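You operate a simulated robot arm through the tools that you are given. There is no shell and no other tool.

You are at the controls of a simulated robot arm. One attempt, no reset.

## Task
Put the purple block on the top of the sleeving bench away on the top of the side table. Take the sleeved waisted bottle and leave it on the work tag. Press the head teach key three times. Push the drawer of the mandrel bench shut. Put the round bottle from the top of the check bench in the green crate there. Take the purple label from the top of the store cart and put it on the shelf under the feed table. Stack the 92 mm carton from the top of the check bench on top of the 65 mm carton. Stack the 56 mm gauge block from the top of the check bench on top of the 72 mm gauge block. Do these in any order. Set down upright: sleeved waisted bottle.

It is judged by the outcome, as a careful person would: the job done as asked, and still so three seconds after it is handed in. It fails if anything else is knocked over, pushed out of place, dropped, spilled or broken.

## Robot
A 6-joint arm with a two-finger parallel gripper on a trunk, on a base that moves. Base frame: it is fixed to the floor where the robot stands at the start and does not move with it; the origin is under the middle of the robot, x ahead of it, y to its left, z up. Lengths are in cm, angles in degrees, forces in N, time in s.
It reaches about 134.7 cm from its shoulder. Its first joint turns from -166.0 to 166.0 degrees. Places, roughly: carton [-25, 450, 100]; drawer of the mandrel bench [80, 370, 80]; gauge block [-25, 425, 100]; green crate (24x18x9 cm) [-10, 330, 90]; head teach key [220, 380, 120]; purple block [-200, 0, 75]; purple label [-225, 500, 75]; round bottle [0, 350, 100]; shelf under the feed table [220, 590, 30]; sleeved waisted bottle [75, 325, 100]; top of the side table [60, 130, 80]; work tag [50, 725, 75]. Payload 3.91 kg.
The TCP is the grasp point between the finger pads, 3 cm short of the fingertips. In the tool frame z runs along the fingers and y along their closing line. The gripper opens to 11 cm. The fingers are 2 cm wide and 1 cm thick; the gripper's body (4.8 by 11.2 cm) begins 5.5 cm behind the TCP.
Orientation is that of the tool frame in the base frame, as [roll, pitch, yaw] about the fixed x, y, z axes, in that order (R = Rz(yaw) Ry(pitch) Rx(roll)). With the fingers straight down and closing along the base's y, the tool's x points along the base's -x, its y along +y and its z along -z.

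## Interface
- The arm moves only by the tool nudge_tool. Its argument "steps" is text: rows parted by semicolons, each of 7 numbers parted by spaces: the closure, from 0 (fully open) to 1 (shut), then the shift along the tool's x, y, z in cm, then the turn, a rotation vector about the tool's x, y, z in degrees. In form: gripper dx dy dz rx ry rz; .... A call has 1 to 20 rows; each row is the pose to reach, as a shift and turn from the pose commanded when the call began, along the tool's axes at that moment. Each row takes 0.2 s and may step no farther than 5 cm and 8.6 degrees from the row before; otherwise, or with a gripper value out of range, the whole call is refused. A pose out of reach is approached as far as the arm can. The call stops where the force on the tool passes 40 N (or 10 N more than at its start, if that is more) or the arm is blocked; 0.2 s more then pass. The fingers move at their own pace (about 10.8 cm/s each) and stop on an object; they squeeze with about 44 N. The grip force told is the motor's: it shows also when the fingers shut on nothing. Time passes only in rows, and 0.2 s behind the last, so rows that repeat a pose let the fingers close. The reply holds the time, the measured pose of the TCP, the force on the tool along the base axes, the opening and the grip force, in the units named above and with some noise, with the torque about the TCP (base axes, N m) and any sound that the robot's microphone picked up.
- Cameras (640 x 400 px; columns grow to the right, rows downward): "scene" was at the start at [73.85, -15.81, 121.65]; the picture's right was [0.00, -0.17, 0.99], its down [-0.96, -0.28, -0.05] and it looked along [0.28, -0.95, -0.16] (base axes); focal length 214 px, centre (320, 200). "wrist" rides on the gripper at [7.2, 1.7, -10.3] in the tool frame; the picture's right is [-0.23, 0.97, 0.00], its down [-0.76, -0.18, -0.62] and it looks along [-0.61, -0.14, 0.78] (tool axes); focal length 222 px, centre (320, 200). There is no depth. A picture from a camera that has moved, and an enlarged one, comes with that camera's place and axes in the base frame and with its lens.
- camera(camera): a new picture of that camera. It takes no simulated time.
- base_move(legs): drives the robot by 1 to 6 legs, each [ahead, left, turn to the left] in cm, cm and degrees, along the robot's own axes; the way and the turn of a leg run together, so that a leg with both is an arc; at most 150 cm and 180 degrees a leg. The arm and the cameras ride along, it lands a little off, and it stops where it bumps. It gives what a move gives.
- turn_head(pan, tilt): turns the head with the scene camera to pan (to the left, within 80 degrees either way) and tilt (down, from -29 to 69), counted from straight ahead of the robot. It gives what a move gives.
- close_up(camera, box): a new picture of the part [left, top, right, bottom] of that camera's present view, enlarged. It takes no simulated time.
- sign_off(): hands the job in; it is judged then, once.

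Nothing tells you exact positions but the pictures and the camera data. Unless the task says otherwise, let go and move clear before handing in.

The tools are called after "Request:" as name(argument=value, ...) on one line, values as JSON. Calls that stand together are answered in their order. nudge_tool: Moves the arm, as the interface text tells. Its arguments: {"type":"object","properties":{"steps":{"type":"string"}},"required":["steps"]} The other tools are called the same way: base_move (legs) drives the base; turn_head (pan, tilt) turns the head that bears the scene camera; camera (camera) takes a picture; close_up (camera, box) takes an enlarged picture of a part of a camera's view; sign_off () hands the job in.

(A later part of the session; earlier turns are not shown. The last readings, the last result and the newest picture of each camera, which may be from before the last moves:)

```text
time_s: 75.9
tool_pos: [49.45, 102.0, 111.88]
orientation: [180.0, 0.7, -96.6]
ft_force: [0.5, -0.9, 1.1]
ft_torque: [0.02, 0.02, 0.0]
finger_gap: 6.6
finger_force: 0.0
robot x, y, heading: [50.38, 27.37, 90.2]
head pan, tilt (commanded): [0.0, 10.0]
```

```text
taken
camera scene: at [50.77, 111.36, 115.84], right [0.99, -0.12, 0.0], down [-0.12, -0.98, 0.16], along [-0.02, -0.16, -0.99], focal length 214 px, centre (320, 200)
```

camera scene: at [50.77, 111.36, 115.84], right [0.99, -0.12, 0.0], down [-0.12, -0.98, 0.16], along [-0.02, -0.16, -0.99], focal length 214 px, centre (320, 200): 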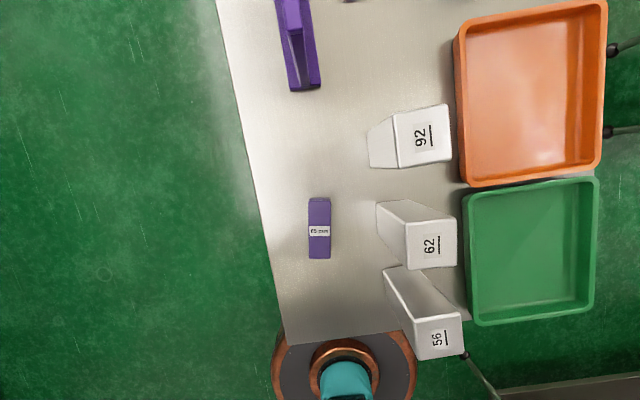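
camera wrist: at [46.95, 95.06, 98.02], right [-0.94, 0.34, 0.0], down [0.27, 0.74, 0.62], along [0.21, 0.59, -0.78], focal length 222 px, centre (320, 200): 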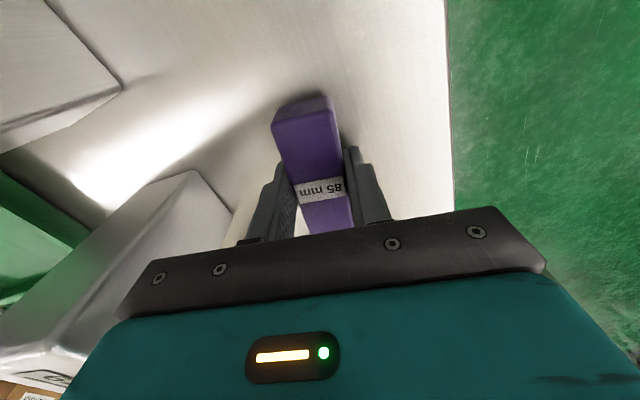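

The purple block rests upright on the side table, clear of the other items. Now I'll tilt the gripper forward so the head camera can look ahead toward the other benches.

Request:
nudge_tool(steps="0 2 0 -3 0 -8 0; 0 5 0 -6 0 -16 0; 0 8 0 -9 0 -24 0; 0 11 0 -12 0 -32 0; 0 14 0 -15 0 -40 0; 0 17 0 -18 0 -48 0; 0 20 0 -20 0 -56 0; 0 20 0 -20 0 -60 0")

Request:
turn_head(pan=0, tilt=0)

Request:
camera(camera="scene")

```text
time_s: 77.7
tool_pos: [47.18, 81.77, 131.79]
orientation: [179.7, 60.8, -96.9]
ft_force: [0.5, -0.8, -1.3]
ft_torque: [0.03, 0.0, 0.01]
finger_gap: 11.0
finger_force: 0.1
robot x, y, heading: [50.53, 27.2, 89.9]
head pan, tilt (commanded): [0.0, 10.0]
```

```text
time_s: 78.5
tool_pos: [47.23, 81.78, 131.76]
orientation: [179.8, 60.7, -96.9]
ft_force: [0.1, -0.9, 0.4]
ft_torque: [0.02, -0.03, -0.01]
finger_gap: 11.01
finger_force: 0.1
robot x, y, heading: [50.5, 26.87, 89.9]
head pan, tilt (commanded): [0.0, 0.0]
```

```text
taken
camera scene: at [47.57, 83.74, 143.42], right [0.99, -0.12, 0.0], down [-0.06, -0.49, -0.87], along [0.1, 0.87, -0.49], focal length 214 px, centre (320, 200)
```

scene: 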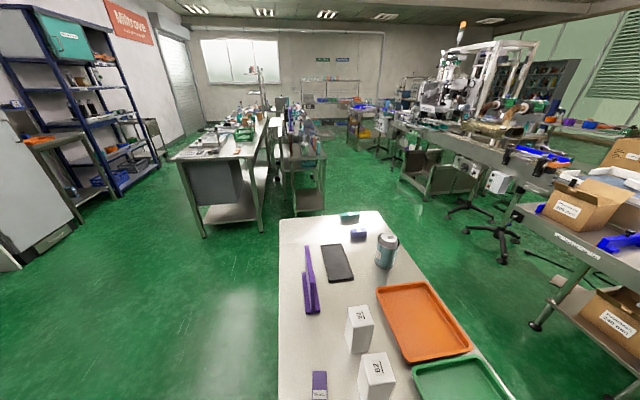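

That is a very good view of the room. I'll zoom in on the two benches, the machine line, and the back of the room.

Request:
close_up(camera="scene", box=[160, 80, 340, 220])

Request:
close_up(camera="scene", box=[300, 60, 460, 170])

Request:
close_up(camera="scene", box=[400, 20, 640, 200])

```text
2.86 times, centred on (250, 150) of scene
camera zoom: at [47.57, 83.74, 143.42], right [0.99, -0.12, 0.0], down [-0.06, -0.49, -0.87], along [0.1, 0.87, -0.49], focal length 613 px, centre (520, 343)
```

zoom: 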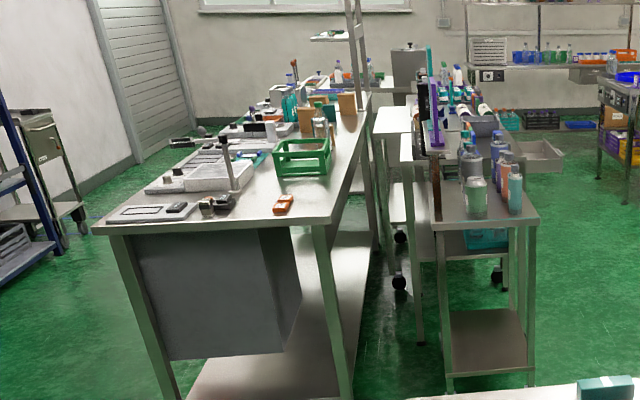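

```text
3.64 times, centred on (380, 115) of scene
camera zoom: at [47.57, 83.74, 143.42], right [0.99, -0.12, 0.0], down [-0.06, -0.49, -0.87], along [0.1, 0.87, -0.49], focal length 780 px, centre (102, 509)
```

zoom: 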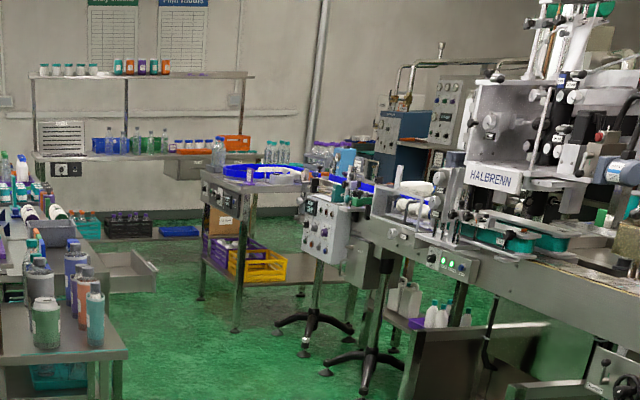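

```text
2.22 times, centred on (520, 110) of scene
camera zoom: at [47.57, 83.74, 143.42], right [0.99, -0.12, 0.0], down [-0.06, -0.49, -0.87], along [0.1, 0.87, -0.49], focal length 477 px, centre (-124, 400)
```

zoom: 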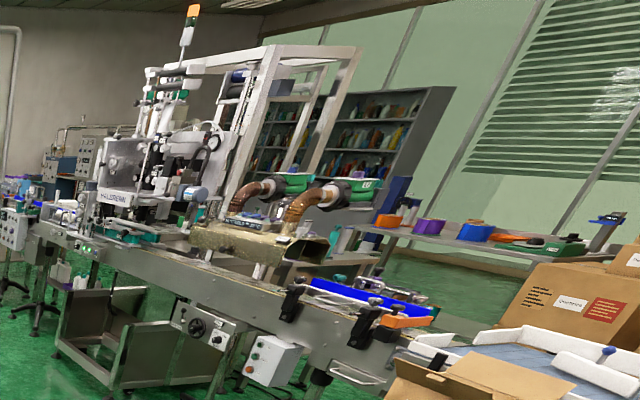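

I now know the layout: check bench at x ≈ -54…15, y ≈ 267…460, the mandrel bench right of it (x ≈ 44…76) with its open drawer toward the aisle, and the machine line further right. I'll do the check bench first, from its left side, driving to about x = -105.

Request:
base_move(legs=[[0, 150, 0], [140, 0, 0]])

Request:
camera(camera="scene")

```text
time_s: 92.4
tool_pos: [-100.09, 221.24, 131.64]
orientation: [179.7, 60.7, -97.4]
ft_force: [-0.5, 0.2, 0.7]
ft_torque: [-0.01, -0.01, -0.02]
finger_gap: 11.01
finger_force: 0.1
robot x, y, heading: [-97.49, 166.89, 89.7]
head pan, tilt (commanded): [0.0, 0.0]
```

```text
taken
camera scene: at [-99.73, 223.16, 143.42], right [0.99, -0.13, 0.0], down [-0.06, -0.48, -0.87], along [0.11, 0.87, -0.49], focal length 214 px, centre (320, 200)
```

scene: 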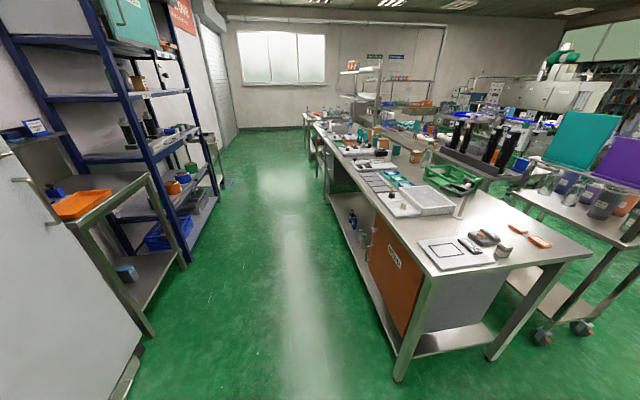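

The aisle left of the check bench is clear. I'll zoom onto the bench top.

Request:
close_up(camera="scene", box=[300, 110, 500, 250])

Request:
close_up(camera="scene", box=[0, 90, 240, 260])

```text
2.86 times, centred on (400, 180) of scene
camera zoom: at [-99.73, 223.16, 143.42], right [0.99, -0.13, 0.0], down [-0.06, -0.48, -0.87], along [0.11, 0.87, -0.49], focal length 613 px, centre (91, 257)
```

zoom: 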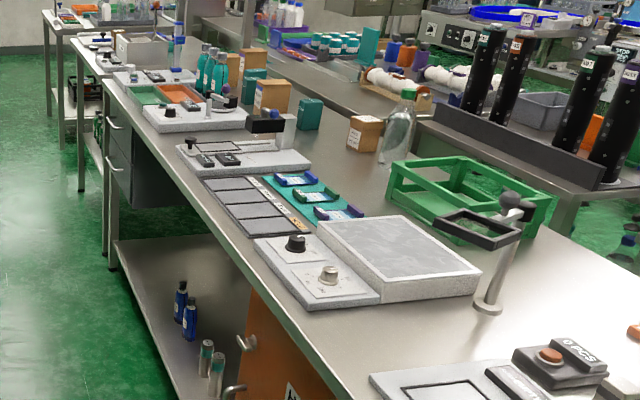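

```text
2.35 times, centred on (120, 175) of scene
camera zoom: at [-99.73, 223.16, 143.42], right [0.99, -0.13, 0.0], down [-0.06, -0.48, -0.87], along [0.11, 0.87, -0.49], focal length 505 px, centre (791, 259)
```

zoom: 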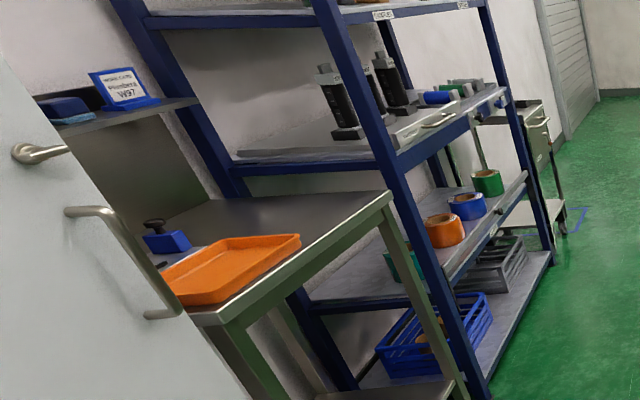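

I can see the green crate, a clear bottle with a green cap, and brown cartons along the bench. I'll drive up alongside and turn to face the bench.

Request:
base_move(legs=[[150, 0, 0], [0, 0, -90]])

Request:
turn_head(pan=0, tilt=15)

Request:
camera(camera="scene")

```text
time_s: 103.7
tool_pos: [-41.76, 319.61, 131.73]
orientation: [179.7, 60.7, 172.0]
ft_force: [-0.7, 0.6, -0.2]
ft_torque: [-0.02, 0.01, 0.05]
finger_gap: 11.0
finger_force: 0.0
robot x, y, heading: [-96.33, 317.66, -1.1]
head pan, tilt (commanded): [0.0, 0.0]
```

```text
time_s: 104.4
tool_pos: [-41.8, 319.62, 131.72]
orientation: [179.8, 60.5, 172.0]
ft_force: [0.9, 0.3, -0.4]
ft_torque: [-0.01, 0.04, -0.01]
finger_gap: 11.0
finger_force: 0.1
robot x, y, heading: [-95.72, 317.25, -0.9]
head pan, tilt (commanded): [0.0, 15.0]
```

```text
taken
camera scene: at [-40.7, 319.54, 141.16], right [-0.14, -0.99, 0.0], down [-0.69, 0.1, -0.72], along [0.71, -0.1, -0.7], focal length 214 px, centre (320, 200)
```

scene: 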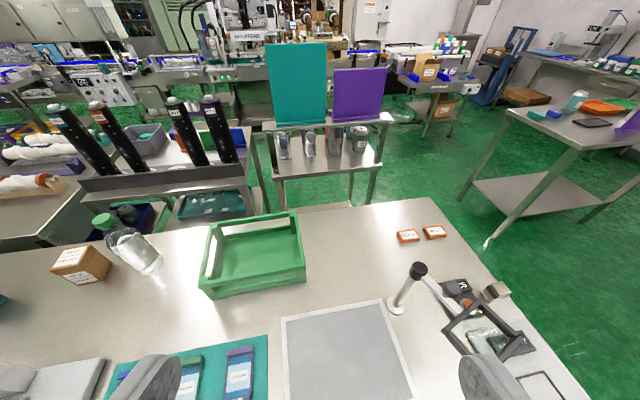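

The green crate and the round, green-capped bottle are right ahead. I'll zoom in for measurement.

Request:
close_up(camera="scene", box=[40, 190, 320, 370])

```text
2.22 times, centred on (180, 280) of scene
camera zoom: at [-40.7, 319.54, 141.16], right [-0.14, -0.99, 0.0], down [-0.69, 0.1, -0.72], along [0.71, -0.1, -0.7], focal length 477 px, centre (631, 22)
```

zoom: 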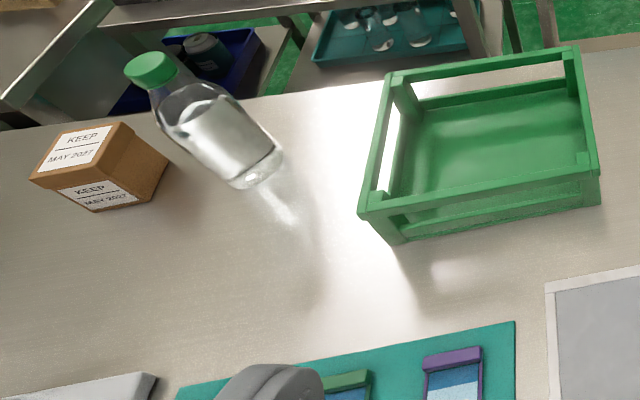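

The bench top is near z = 90, the bottle base at about (-7, 359), roughly 19 cm tall, and the crate spans x -19…-2, y 319…342. I'll point the gripper down again and shift the base left so both are within reach.

Request:
nudge_tool(steps="0 0 0 0 0 8.5 0; 0 0 0 0 0 17 0; 0 0 0 0 0 25.5 0; 0 0 0 0 0 34 0; 0 0 0 0 0 42.5 0; 0 0 0 0 0 51 0; 0 0 0 0 0 59.4 0")

Request:
base_move(legs=[[4, 30, 0]])

Request:
turn_head(pan=0, tilt=-25)

Request:
camera(camera="scene")

```text
time_s: 106.0
tool_pos: [-41.87, 319.46, 131.71]
orientation: [179.8, 1.5, 172.1]
ft_force: [-0.6, -0.3, 0.0]
ft_torque: [0.02, -0.05, -0.01]
finger_gap: 10.99
finger_force: 0.1
robot x, y, heading: [-96.02, 317.86, -1.1]
head pan, tilt (commanded): [0.0, 15.0]
```

```text
time_s: 108.1
tool_pos: [-37.31, 349.55, 131.6]
orientation: [179.9, 1.6, 172.2]
ft_force: [-0.2, 0.0, 0.0]
ft_torque: [0.02, 0.03, 0.02]
finger_gap: 11.0
finger_force: 0.1
robot x, y, heading: [-91.4, 346.98, -1.1]
head pan, tilt (commanded): [0.0, 15.0]
```

```text
time_s: 109.2
tool_pos: [-37.19, 349.58, 131.65]
orientation: [179.9, 1.6, 172.1]
ft_force: [1.1, 0.0, 0.3]
ft_torque: [-0.01, 0.03, 0.0]
finger_gap: 11.0
finger_force: 0.1
robot x, y, heading: [-91.5, 347.59, -1.1]
head pan, tilt (commanded): [0.0, -25.0]
```

```text
taken
camera scene: at [-22.89, 347.65, 138.1], right [-0.14, -0.99, 0.0], down [-0.89, 0.12, -0.45], along [0.44, -0.06, -0.9], focal length 214 px, centre (320, 200)
```

scene: 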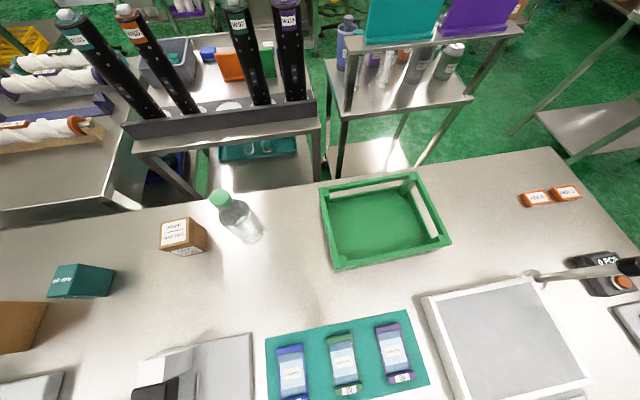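

Now the bottle is closer. I'll zoom in on it and the crate.

Request:
close_up(camera="scene", box=[150, 170, 310, 270])

Request:
close_up(camera="scene", box=[300, 160, 460, 280])

```text
4.00 times, centred on (230, 220) of scene
camera zoom: at [-22.89, 347.65, 138.1], right [-0.14, -0.99, 0.0], down [-0.89, 0.12, -0.45], along [0.44, -0.06, -0.9], focal length 858 px, centre (680, 120)
```

zoom: 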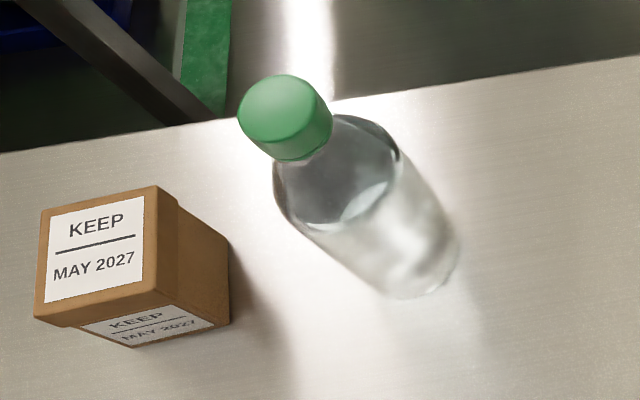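

```text
3.33 times, centred on (380, 220) of scene
camera zoom: at [-22.89, 347.65, 138.1], right [-0.14, -0.99, 0.0], down [-0.89, 0.12, -0.45], along [0.44, -0.06, -0.9], focal length 715 px, centre (120, 133)
```

zoom: 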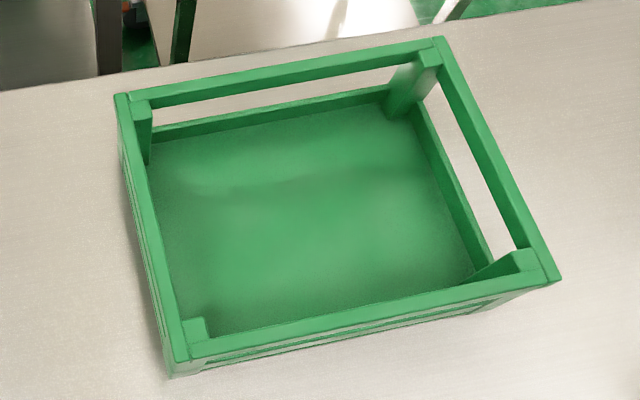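

The bottle stands at (-6.3, 360.2) with its cap top near z = 110. I'll move above it with a level gripper.

Request:
nudge_tool(steps="0 -4.2 2.1 0 0 0.5 -1; 0 -8.4 4.2 0 0 1 -2; 0 -12.5 6.3 0 0 1.5 -3; 0 -16.7 8.4 0 0 1.5 -4; 0 -20.8 10.5 0 0 1.5 -5; 0 -25 12.6 0 0 1.5 -6; 0 -29.15 14.75 0 0 1.5 -7; 0 -29.15 14.75 3 0 1.5 -7; 0 -29.15 14.75 6 0 1.5 -7")

Request:
turn_head(pan=0, tilt=25)

Request:
camera(camera="scene")

Request:
camera(camera="wrist")

```text
time_s: 111.2
tool_pos: [-9.31, 359.68, 122.77]
orientation: [179.8, 0.5, 179.1]
ft_force: [-1.1, 0.0, 1.3]
ft_torque: [-0.01, -0.1, 0.01]
finger_gap: 10.97
finger_force: 0.1
out of reach, approached as far as the arm can: row 1, 2, 3, 4, 5, 6, 7, 8, 9
robot x, y, heading: [-91.35, 347.5, -0.8]
head pan, tilt (commanded): [0.0, -25.0]
```

```text
time_s: 112.3
tool_pos: [-9.04, 359.62, 122.83]
orientation: [179.9, 0.6, 179.2]
ft_force: [0.6, -1.0, 0.3]
ft_torque: [0.0, 0.04, 0.01]
finger_gap: 11.02
finger_force: 0.2
robot x, y, heading: [-91.51, 347.21, -1.0]
head pan, tilt (commanded): [0.0, 25.0]
```

```text
taken
camera scene: at [-2.05, 359.69, 126.79], right [-0.01, -1.0, 0.0], down [-0.91, 0.01, 0.41], along [-0.41, 0.01, -0.91], focal length 214 px, centre (320, 200)
```

scene: 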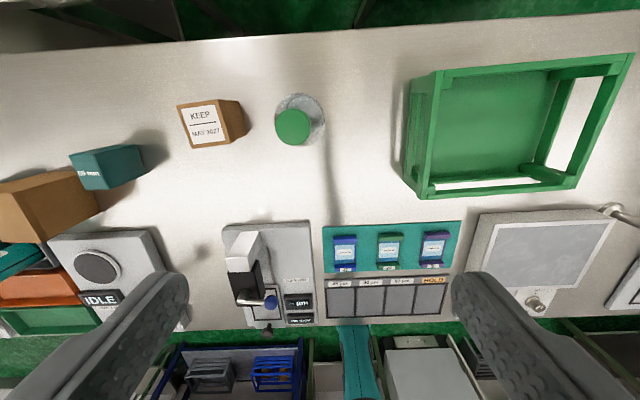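

```text
taken
camera wrist: at [-16.47, 361.5, 133.09], right [0.24, 0.97, 0.0], down [0.75, -0.19, 0.63], along [0.61, -0.15, -0.78], focal length 222 px, centre (320, 200)
```

wrist: 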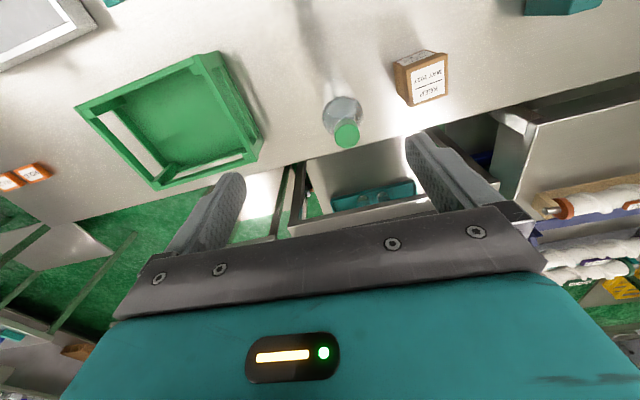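

The two views disagree unless the bench is lower than I assumed (nearer z = 85), so I'll measure the bottle more carefully with zooms at two head angles.

Request:
close_up(camera="scene", box=[240, 70, 360, 160])

Request:
close_up(camera="wrist", box=[280, 70, 400, 160])

```text
4.44 times, centred on (300, 115) of scene
camera zoom: at [-2.05, 359.69, 126.79], right [-0.01, -1.0, 0.0], down [-0.91, 0.01, 0.41], along [-0.41, 0.01, -0.91], focal length 953 px, centre (409, 578)
```

zoom: 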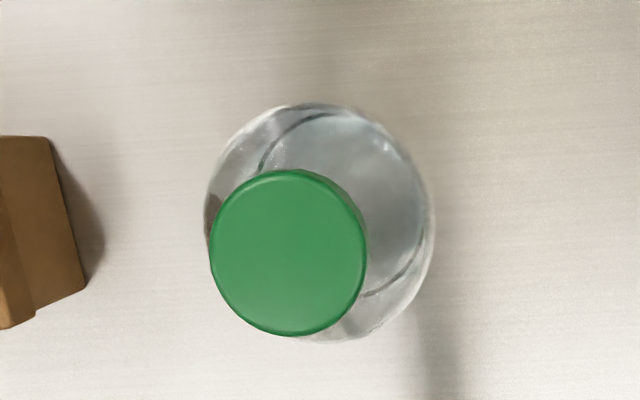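

```text
4.44 times, centred on (340, 115) of wrist
camera zoom: at [-16.47, 361.5, 133.09], right [0.24, 0.97, 0.0], down [0.75, -0.19, 0.63], along [0.61, -0.15, -0.78], focal length 987 px, centre (231, 578)
```

zoom: 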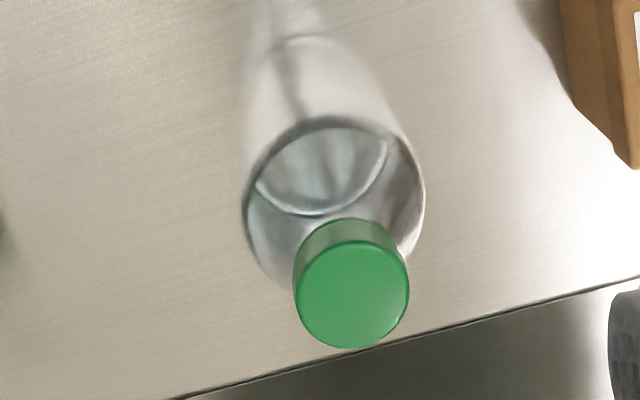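

Triangulated properly, the cap top is at (-4.2, 362.3, 105) and the bench is at z ≈ 85, with the crate centred near (-7, 331) and its rim at z ≈ 94. I'll grip the bottle round its body with the gripper tilted 60° forward, coming in from the near side.

Request:
nudge_tool(steps="0 1.2 0.3 1 0 -7.5 0; 0 2.4 0.6 2 0 -15 0; 0 3.6 0.9 3 0 -22.5 0; 0 4.8 1.3 4 0 -30 0; 0 6 1.6 5 0 -37.5 0; 0 7.2 1.9 6 0 -45 0; 0 8.4 2.2 7 0 -52.5 0; 0 9 2.57 7.8 0 -59.5 0")

Request:
turn_head(pan=0, tilt=30)

Request:
camera(camera="scene")

Request:
camera(camera="wrist")

```text
time_s: 114.1
tool_pos: [-17.9, 362.46, 114.84]
orientation: [179.9, 59.6, 179.3]
ft_force: [0.5, 0.2, 0.2]
ft_torque: [0.0, -0.04, 0.01]
finger_gap: 10.99
finger_force: 0.1
robot x, y, heading: [-91.69, 347.56, -1.0]
head pan, tilt (commanded): [0.0, 25.0]
```

```text
time_s: 114.8
tool_pos: [-18.01, 362.36, 114.95]
orientation: [-180.0, 59.5, 179.1]
ft_force: [-0.1, -0.2, 0.5]
ft_torque: [-0.03, 0.01, -0.02]
finger_gap: 11.01
finger_force: 0.2
robot x, y, heading: [-91.84, 347.49, -0.7]
head pan, tilt (commanded): [0.0, 30.0]
```

```text
taken
camera scene: at [-18.18, 362.51, 122.41], right [-0.01, -1.0, 0.0], down [-0.87, 0.01, -0.49], along [0.49, -0.01, -0.87], focal length 214 px, centre (320, 200)
```

scene: 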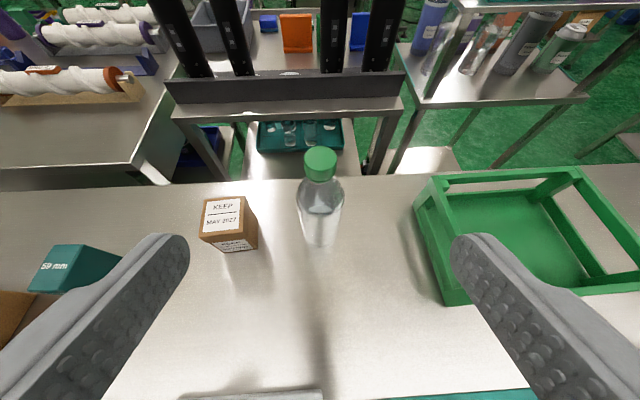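

```text
taken
camera wrist: at [-30.63, 364.31, 113.97], right [0.13, 0.97, 0.2], down [-0.15, -0.18, 0.97], along [0.98, -0.16, 0.13], focal length 222 px, centre (320, 200)
```

wrist: 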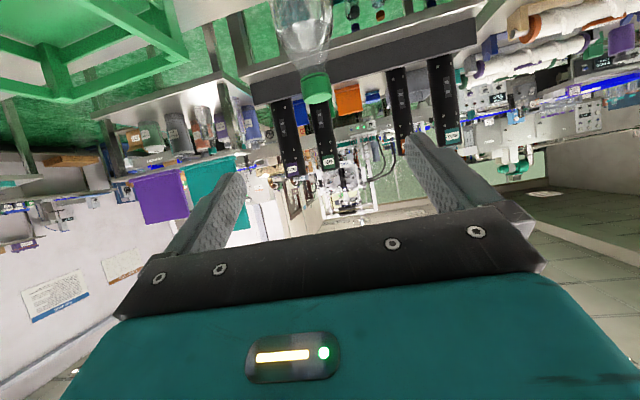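

The bottle is centred between the fingers. I'll lower the gripper to body height and slide it forward around the bottle.

Request:
nudge_tool(steps="0 2.93 0 2.07 0 0 0; 0 5.87 0 4.15 0 0 0; 0 8.8 0 6.22 0 0 0; 0 11.74 0 8.3 0 0 0; 0 14.67 0 10.37 0 0 0")

Request:
camera(camera="scene")

Request:
camera(camera="wrist")

```text
time_s: 116.0
tool_pos: [-16.47, 362.38, 97.14]
orientation: [179.9, 59.7, 179.1]
ft_force: [0.6, 0.1, 0.6]
ft_torque: [0.01, 0.0, 0.0]
finger_gap: 10.99
finger_force: 0.0
robot x, y, heading: [-91.22, 347.21, -1.0]
head pan, tilt (commanded): [0.0, 30.0]
```

```text
taken
camera scene: at [-16.67, 362.46, 104.53], right [-0.01, -1.0, 0.0], down [-0.87, 0.01, -0.49], along [0.49, -0.01, -0.87], focal length 214 px, centre (320, 200)
```

scene: 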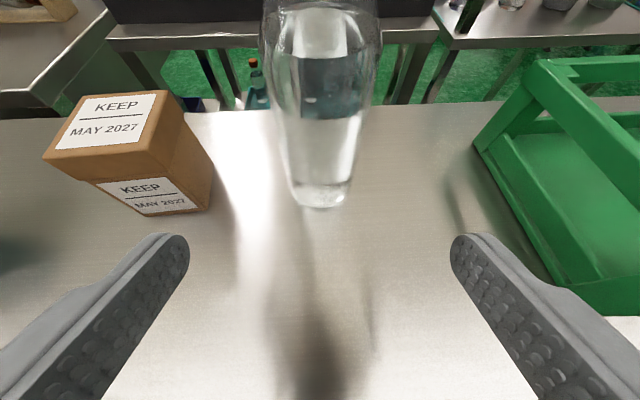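

```text
taken
camera wrist: at [-29.1, 364.25, 96.07], right [0.13, 0.97, 0.2], down [-0.15, -0.18, 0.97], along [0.98, -0.16, 0.13], focal length 222 px, centre (320, 200)
```

wrist: 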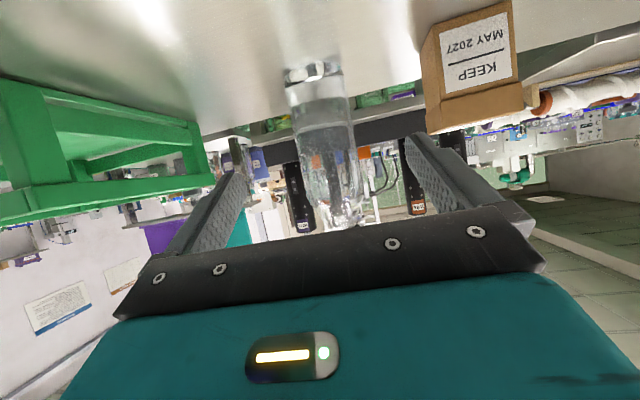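

Everything is clear on both sides. I'll slide forward and close on the bottle.

Request:
nudge_tool(steps="0 -1.25 0 2.12 0 0 0; 0 -2.5 0 4.24 0 0 0; 0 -3.75 0 6.36 0 0 0; 0 -5 0 8.48 0 0 0; 0 -6.2 0 10.55 0 0 0; 0.2 -6.2 0 10.55 0 0 0; 1 -6.2 0 10.55 0 0 0; 1 -6.2 0 10.55 0 0 0; 1 -6.2 0 10.55 0 0 0; 1 -6.2 0 10.55 0 0 0")

Request:
camera(camera="scene")

```text
time_s: 118.2
tool_pos: [-4.25, 362.17, 96.96]
orientation: [180.0, 59.5, 179.1]
ft_force: [2.9, -1.4, 0.5]
ft_torque: [-0.12, -0.36, -0.06]
finger_gap: 6.36
finger_force: 43.9
robot x, y, heading: [-91.67, 347.24, -1.2]
head pan, tilt (commanded): [0.0, 30.0]
```

```text
taken
camera scene: at [-4.42, 362.31, 104.53], right [-0.01, -1.0, 0.0], down [-0.87, 0.01, -0.49], along [0.49, -0.01, -0.87], focal length 214 px, centre (320, 200)
```

scene: 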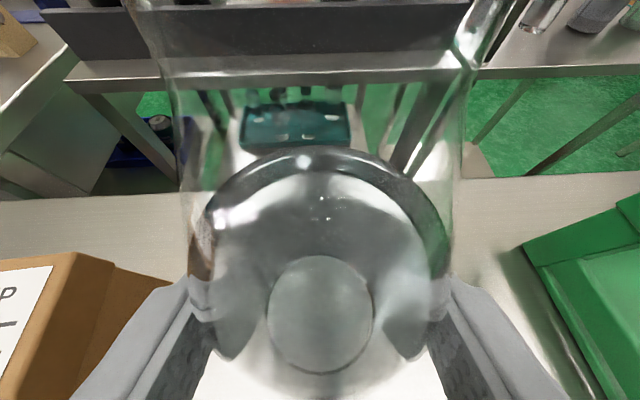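

The bottle is gripped (6.4 cm gap). The head camera sits right at the cap, so I'll swing it up out of the way, then do a slow test lift.

Request:
turn_head(pan=0, tilt=-29)

Request:
nudge_tool(steps="1 -0.26 0 -0.15 0 0 0; 1 -0.6 0 -0.35 0 0 0; 1 -1 0 -0.6 0 0 0; 1 -1.5 0 -0.9 0 0 0; 1 -2.16 0 -1.27 0 0 0")

Request:
camera(camera="wrist")

```text
time_s: 119.5
tool_pos: [-4.33, 362.31, 97.15]
orientation: [180.0, 59.7, 179.2]
ft_force: [1.7, 1.7, 4.8]
ft_torque: [0.23, -0.38, 0.02]
finger_gap: 6.34
finger_force: 43.9
robot x, y, heading: [-91.18, 347.3, -0.7]
head pan, tilt (commanded): [0.0, -28.6]
```

```text
time_s: 120.7
tool_pos: [-4.34, 362.28, 99.58]
orientation: [-180.0, 59.6, 179.1]
ft_force: [0.1, 0.2, -5.7]
ft_torque: [0.01, 0.03, 0.02]
finger_gap: 6.32
finger_force: 44.1
robot x, y, heading: [-91.53, 347.17, -0.6]
head pan, tilt (commanded): [0.0, -28.6]
```

```text
taken
camera wrist: at [-16.86, 364.1, 98.59], right [0.13, 0.97, 0.2], down [-0.15, -0.18, 0.97], along [0.98, -0.16, 0.13], focal length 222 px, centre (320, 200)
```

wrist: 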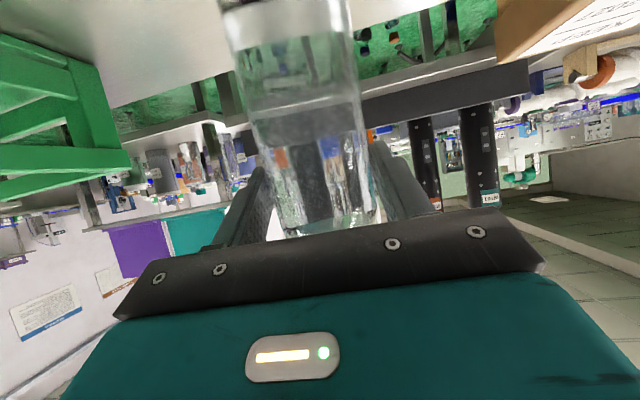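

The bottle is lifted cleanly (about 0.58 kg). I'll raise it above the crate rim and carry it sideways over the crate.

Request:
nudge_tool(steps="1 -0.86 0 -0.5 0 0 0; 1 -2.15 0 -1.27 0 0 0; 1 -3.9 0 -2.28 0 0 0; 1 -5.6 0 -3.3 0 0 0; 1 -7.3 0 -4.3 0 0 0; 1 -8.6 0 -5.07 0 0 0; 1 -9.5 0 -5.6 0 0 0")

Request:
nudge_tool(steps="1 0 -0.7 0 0 0 0; 1 0 -2 0 0 0 0; 1 0 -4 0 0 0 0; 1 0 -6.2 0 0 0 0; 1 0 -8.5 0 0 0 0; 1 0 -11 0 0 0 0; 1 0 -13.5 0 0 0 0; 1 0 -16 0 0 0 0; 1 0 -18.5 0 0 0 0; 1 0 -21 0 0 0 0; 1 0 -23.5 0 0 0 0; 1 0.3 -26 -0.5 0 0 0; 1 0.7 -28 -1.2 0 0 0; 1 1 -29.5 -1.8 0 0 0; 1 1.3 -30.5 -2.2 0 0 0; 1 1.4 -31 -2.4 0 0 0")

Request:
camera(camera="wrist")

Request:
turn_head(pan=70, tilt=30)

Request:
camera(camera="scene")

```text
time_s: 122.3
tool_pos: [-4.19, 362.25, 110.53]
orientation: [-179.9, 59.6, 179.2]
ft_force: [-0.9, -0.3, -4.7]
ft_torque: [0.02, 0.05, 0.03]
finger_gap: 6.35
finger_force: 44.5
robot x, y, heading: [-91.76, 347.5, -0.9]
head pan, tilt (commanded): [0.0, -28.6]
```

```text
time_s: 125.7
tool_pos: [-7.43, 331.3, 110.44]
orientation: [180.0, 59.4, 179.3]
ft_force: [-0.3, -0.3, -4.5]
ft_torque: [0.01, 0.06, 0.01]
finger_gap: 6.34
finger_force: 43.9
robot x, y, heading: [-91.36, 347.22, -1.1]
head pan, tilt (commanded): [0.0, -28.6]
```

```text
taken
camera wrist: at [-20.07, 333.13, 109.59], right [0.13, 0.97, 0.2], down [-0.15, -0.18, 0.97], along [0.98, -0.16, 0.13], focal length 222 px, centre (320, 200)
```

wrist: 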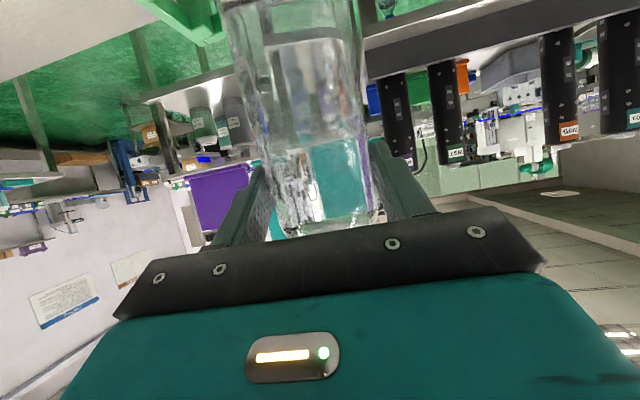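

```text
time_s: 127.1
tool_pos: [-7.49, 331.23, 110.57]
orientation: [-180.0, 59.5, 179.1]
ft_force: [-0.9, -0.6, -4.7]
ft_torque: [-0.02, 0.06, -0.02]
finger_gap: 6.33
finger_force: 44.5
robot x, y, heading: [-91.7, 347.05, -0.7]
head pan, tilt (commanded): [70.0, 30.0]
```

```text
taken
camera scene: at [-12.61, 339.91, 121.05], right [0.8, -0.35, -0.48], down [-0.59, -0.46, -0.66], along [0.01, 0.81, -0.58], focal length 214 px, centre (320, 200)
```

scene: 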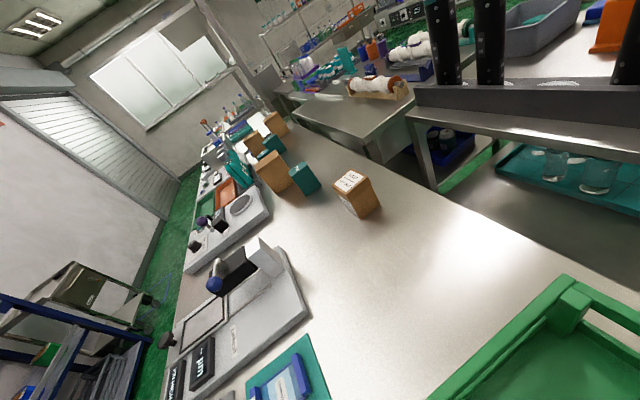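

The bottle is over the crate. I'll tilt the head down behind the bottle to check its alignment with the crate.

Request:
turn_head(pan=30, tilt=66)

Request:
camera(camera="scene")

```text
time_s: 128.2
tool_pos: [-7.45, 331.27, 110.48]
orientation: [179.9, 59.5, 179.0]
ft_force: [1.0, -0.3, -6.1]
ft_torque: [0.01, 0.05, 0.02]
finger_gap: 6.32
finger_force: 44.1
robot x, y, heading: [-91.33, 347.19, -1.0]
head pan, tilt (commanded): [30.0, 66.0]
```

```text
taken
camera scene: at [-13.39, 334.4, 115.81], right [0.42, -0.87, -0.25], down [-0.89, -0.44, 0.05], along [-0.16, 0.21, -0.97], focal length 214 px, centre (320, 200)
```

scene: 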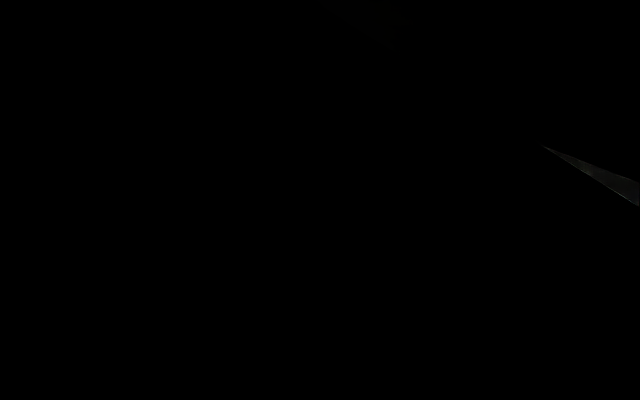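

That view is blocked by the gripper body. I'll try a view from beside the bottle.

Request:
turn_head(pan=45, tilt=15)

Request:
camera(camera="scene")

```text
time_s: 129.3
tool_pos: [-7.54, 331.23, 110.61]
orientation: [-179.9, 59.5, 179.0]
ft_force: [0.5, -0.1, -4.8]
ft_torque: [0.02, 0.04, -0.03]
finger_gap: 6.35
finger_force: 43.8
robot x, y, heading: [-91.77, 347.7, -0.8]
head pan, tilt (commanded): [45.0, 15.0]
```

```text
taken
camera scene: at [-8.4, 337.95, 121.34], right [0.6, -0.72, -0.36], down [-0.65, -0.17, -0.74], along [0.47, 0.68, -0.57], focal length 214 px, centre (320, 200)
```

scene: 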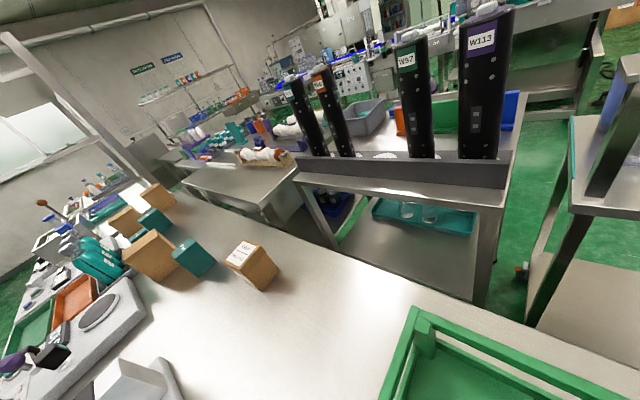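

The crate corner matches my estimate, so the bottle is centred over the crate. I'll lower it slowly.

Request:
nudge_tool(steps="1 0.86 0 0.5 0 0 0; 1 2.15 0 1.27 0 0 0; 1 3.45 0 2.03 0 0 0; 1 4.75 0 2.8 0 0 0; 1 6 0 3.55 0 0 0; 1 7.3 0 4.3 0 0 0; 1 8.2 0 4.8 0 0 0; 1 8.9 0 5.25 0 0 0")

Request:
camera(camera="wrist")

Request:
camera(camera="scene")

```text
time_s: 131.1
tool_pos: [-7.49, 331.23, 100.17]
orientation: [179.9, 59.5, 179.1]
ft_force: [0.5, -0.1, -5.4]
ft_torque: [-0.03, 0.03, 0.03]
finger_gap: 6.35
finger_force: 43.7
robot x, y, heading: [-91.34, 347.42, -0.9]
head pan, tilt (commanded): [45.0, 15.0]
```

```text
taken
camera wrist: at [-20.09, 333.15, 99.26], right [0.13, 0.97, 0.2], down [-0.15, -0.18, 0.97], along [0.98, -0.16, 0.13], focal length 222 px, centre (320, 200)
```

wrist: 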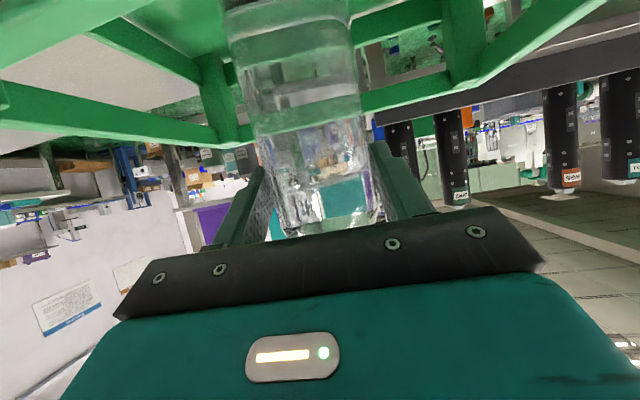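

```text
taken
camera scene: at [-8.43, 337.97, 111.03], right [0.6, -0.72, -0.36], down [-0.65, -0.17, -0.74], along [0.47, 0.68, -0.57], focal length 214 px, centre (320, 200)
```

scene: 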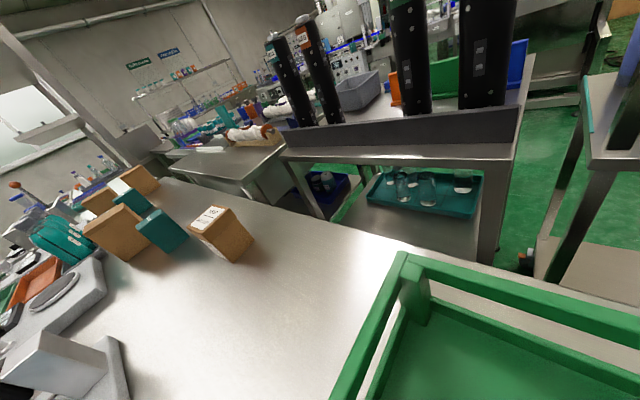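

The bottle is inside the crate's outline. I'll lower the rest of the way in small steps.

Request:
nudge_tool(steps="1 0.35 0 0.2 0 0 0; 1 0.7 0 0.4 0 0 0; 1 1.03 0 0.61 0 0 0")

Request:
nudge_tool(steps="1 0.17 0 0.1 0 0 0; 1 0.34 0 0.2 0 0 0")

Request:
nudge_tool(steps="1 0.17 0 0.1 0 0 0; 1 0.34 0 0.2 0 0 0")

```text
time_s: 131.9
tool_pos: [-7.39, 331.28, 99.1]
orientation: [179.9, 59.5, 179.2]
ft_force: [-0.7, -0.1, -5.2]
ft_torque: [-0.03, 0.05, 0.0]
finger_gap: 6.32
finger_force: 44.2
robot x, y, heading: [-91.59, 347.26, -1.1]
head pan, tilt (commanded): [45.0, 15.0]
```

```text
time_s: 132.5
tool_pos: [-7.44, 331.28, 98.68]
orientation: [179.9, 59.5, 179.1]
ft_force: [-0.2, 0.5, -4.6]
ft_torque: [0.03, 0.04, 0.0]
finger_gap: 6.38
finger_force: 43.9
robot x, y, heading: [-91.71, 347.34, -0.9]
head pan, tilt (commanded): [45.0, 15.0]
```

```text
time_s: 133.1
tool_pos: [-7.36, 331.2, 98.34]
orientation: [-180.0, 59.5, 179.2]
ft_force: [-0.6, -0.1, -6.2]
ft_torque: [-0.02, 0.06, 0.01]
finger_gap: 6.34
finger_force: 43.8
robot x, y, heading: [-91.37, 347.43, -0.9]
head pan, tilt (commanded): [45.0, 15.0]
```

Request:
nudge_tool(steps="1 0.17 0 0.1 0 0 0; 1 0.34 0 0.2 0 0 0")

Request:
nudge_tool(steps="1 0.17 0 0.1 0 0 0; 1 0.26 0 0.15 0 0 0")

Request:
nudge_tool(steps="1 0.17 0 0.1 0 0 0; 1 0.26 0 0.15 0 0 0")

```text
time_s: 133.7
tool_pos: [-7.46, 331.26, 97.88]
orientation: [180.0, 59.6, 179.1]
ft_force: [0.7, 0.3, -2.3]
ft_torque: [0.03, -0.09, 0.03]
finger_gap: 6.35
finger_force: 43.9
robot x, y, heading: [-91.64, 347.15, -1.2]
head pan, tilt (commanded): [45.0, 15.0]
```

```text
time_s: 134.3
tool_pos: [-7.52, 331.12, 97.84]
orientation: [-179.9, 59.8, 179.3]
ft_force: [2.8, 1.9, 22.9]
ft_torque: [0.38, -0.86, 0.11]
finger_gap: 6.34
finger_force: 44.1
robot x, y, heading: [-91.38, 347.11, -1.0]
head pan, tilt (commanded): [45.0, 15.0]
```

```text
time_s: 134.9
tool_pos: [-7.64, 331.18, 97.52]
orientation: [-180.0, 59.7, 179.1]
ft_force: [-3.9, 3.0, 36.8]
ft_torque: [0.24, -0.63, 0.05]
finger_gap: 6.33
finger_force: 44.0
robot x, y, heading: [-91.33, 347.2, -1.1]
head pan, tilt (commanded): [45.0, 15.0]
```

The bottle has touched the crate floor. I'll ease off the pressure, open the fingers, and withdraw along the tool axis.

Request:
nudge_tool(steps="1 -0.26 0 -0.15 0 0 0; 0.3 -0.26 0 -0.15 0 0 0; 0.2 -0.26 0 -0.15 0 0 0; 0 -0.26 0 -0.15 0 0 0; 0 -0.26 0 -0.15 0 0 0")

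Request:
camera(camera="wrist")

Request:
nudge_tool(steps="0 0 0 -1 0 0 0; 0 0 0 -3 0 0 0; 0 0 0 -6 0 0 0; 0 0 0 -9 0 0 0; 0 0 0 -12 0 0 0; 0 0 0 -15 0 0 0; 0 0 0 -19 0 0 0; 0 0 0 -23 0 0 0")

Request:
turn_head(pan=0, tilt=20)

Request:
camera(camera="scene")

```text
time_s: 136.1
tool_pos: [-7.52, 331.17, 97.56]
orientation: [179.9, 59.6, 179.1]
ft_force: [0.7, 0.3, -1.1]
ft_torque: [-0.01, -0.01, 0.01]
finger_gap: 11.01
finger_force: 0.1
robot x, y, heading: [-91.28, 347.49, -0.9]
head pan, tilt (commanded): [45.0, 15.0]
```

```text
taken
camera wrist: at [-20.07, 333.11, 96.62], right [0.13, 0.97, 0.2], down [-0.15, -0.18, 0.97], along [0.98, -0.16, 0.13], focal length 222 px, centre (320, 200)
```

wrist: 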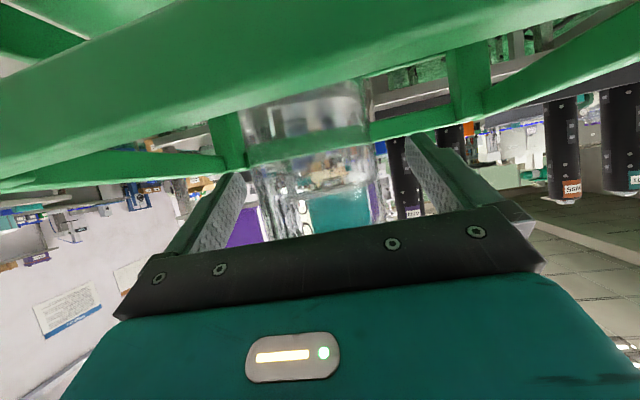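

```text
time_s: 137.9
tool_pos: [-27.35, 331.51, 109.13]
orientation: [179.9, 59.5, 179.1]
ft_force: [0.6, -0.1, -0.3]
ft_torque: [0.03, 0.01, 0.01]
finger_gap: 10.98
finger_force: 0.1
robot x, y, heading: [-91.51, 347.19, -1.0]
head pan, tilt (commanded): [45.0, 15.0]
```

```text
time_s: 139.1
tool_pos: [-27.28, 331.48, 109.1]
orientation: [179.9, 59.6, 179.1]
ft_force: [0.0, 0.0, -0.5]
ft_torque: [-0.02, -0.01, 0.02]
finger_gap: 11.01
finger_force: 0.1
robot x, y, heading: [-91.41, 347.24, -0.9]
head pan, tilt (commanded): [0.0, 20.0]
```

```text
taken
camera scene: at [-26.45, 331.58, 117.91], right [-0.01, -1.0, 0.0], down [-0.77, 0.01, -0.64], along [0.64, -0.01, -0.77], focal length 214 px, centre (320, 200)
```

scene: 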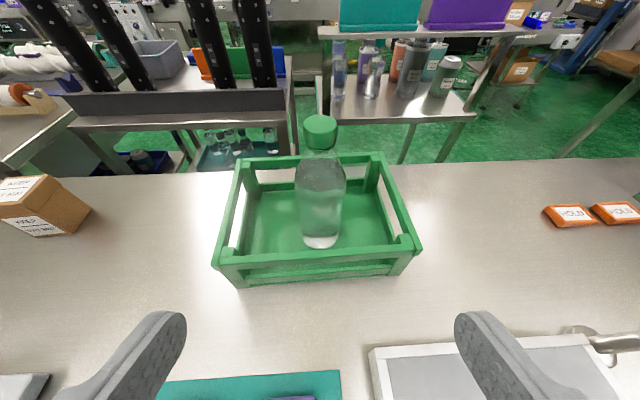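

The bottle stands upright in the crate. Next are the cartons and gauge blocks further along the bench, so I'll raise the arm and slide the base 70 cm left.

Request:
nudge_tool(steps="0 -4.3 0 -2.5 0 0 0; 0 -8.6 0 -5 0 0 0; 0 -12.9 0 -7.5 0 0 0; 0 -17.2 0 -10.1 0 0 0; 0 -18.5 0 -11 0 0 0")

Request:
base_move(legs=[[0, 70, 1]])

Request:
camera(camera="scene")

```text
refused: row 4 steps farther than a row can; nothing moved
```

```text
time_s: 142.8
tool_pos: [-26.43, 401.59, 109.18]
orientation: [-180.0, 59.6, -180.0]
ft_force: [0.3, 0.4, -0.8]
ft_torque: [0.02, 0.01, -0.03]
finger_gap: 10.99
finger_force: 0.0
robot x, y, heading: [-90.71, 416.07, 0.0]
head pan, tilt (commanded): [0.0, 20.0]
```

```text
taken
camera scene: at [-25.55, 401.62, 117.92], right [0.0, -1.0, 0.0], down [-0.77, 0.0, -0.64], along [0.64, 0.0, -0.77], focal length 214 px, centre (320, 200)
```

scene: 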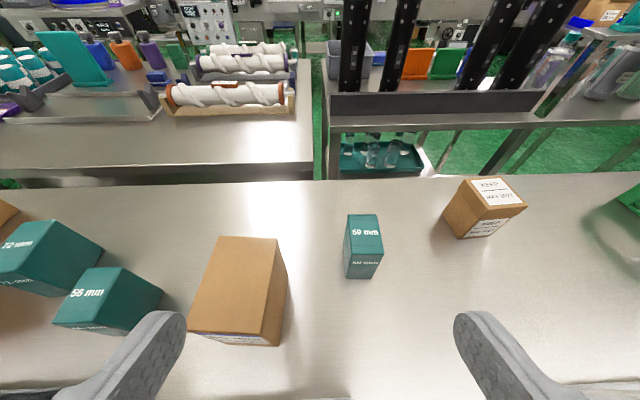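

The raise was refused for step size but the base still moved; readings show no contact and everything looks in place. I'll now raise the arm and then look at the labels.

Request:
nudge_tool(steps="0 -4.2 0 -2.5 0 0 0; 0 -8.4 0 -5 0 0 0; 0 -12.6 0 -7.4 0 0 0; 0 -16.8 0 -9.8 0 0 0")

Request:
turn_head(pan=30, tilt=20)

Request:
camera(camera="scene")

```text
time_s: 143.8
tool_pos: [-26.23, 401.32, 128.72]
orientation: [-180.0, 59.5, -179.9]
ft_force: [-0.4, 0.6, 0.4]
ft_torque: [-0.01, 0.01, 0.01]
finger_gap: 11.01
finger_force: 0.1
robot x, y, heading: [-90.58, 416.35, -0.1]
head pan, tilt (commanded): [0.0, 20.0]
```

```text
time_s: 144.8
tool_pos: [-26.26, 401.42, 128.72]
orientation: [-180.0, 59.6, -179.8]
ft_force: [0.3, 0.6, 0.7]
ft_torque: [0.0, 0.01, 0.02]
finger_gap: 11.01
finger_force: 0.2
robot x, y, heading: [-91.0, 416.12, -0.1]
head pan, tilt (commanded): [30.0, 20.0]
```

```text
taken
camera scene: at [-26.5, 406.18, 138.02], right [0.43, -0.87, -0.25], down [-0.73, -0.17, -0.66], along [0.53, 0.47, -0.71], focal length 214 px, centre (320, 200)
```

scene: 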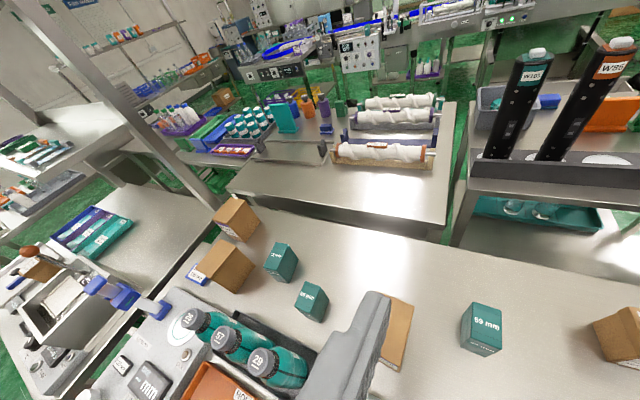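

I can see more cartons and gauge blocks to the left. I'll zoom in to read them.

Request:
close_up(camera="scene", box=[180, 180, 350, 330])

Request:
close_up(camera="scene", box=[360, 260, 640, 400])

```text
2.67 times, centred on (265, 255) of scene
camera zoom: at [-26.5, 406.18, 138.02], right [0.43, -0.87, -0.25], down [-0.73, -0.17, -0.66], along [0.53, 0.47, -0.71], focal length 572 px, centre (467, 53)
```

zoom: 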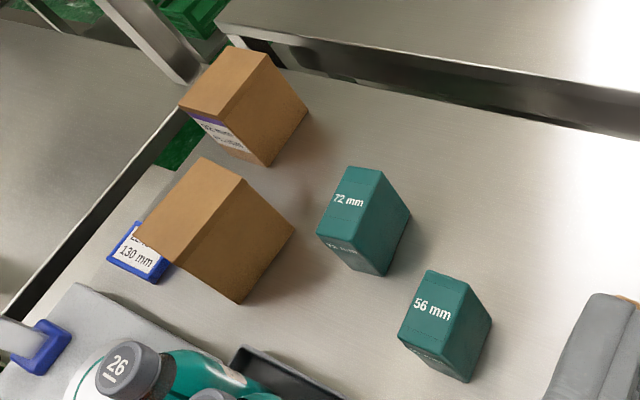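

```text
2.29 times, centred on (500, 330) of scene
camera zoom: at [-26.5, 406.18, 138.02], right [0.43, -0.87, -0.25], down [-0.73, -0.17, -0.66], along [0.53, 0.47, -0.71], focal length 490 px, centre (-91, -97)
```

zoom: 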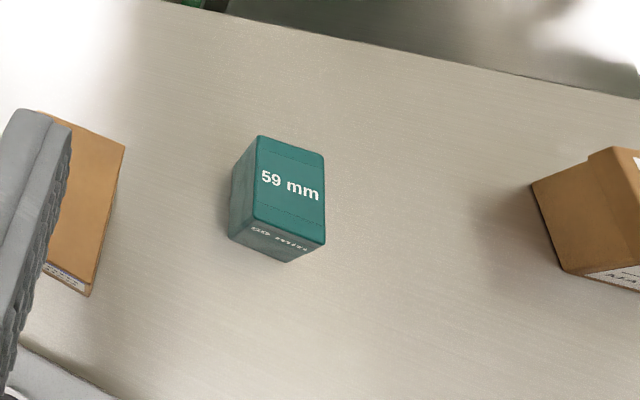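

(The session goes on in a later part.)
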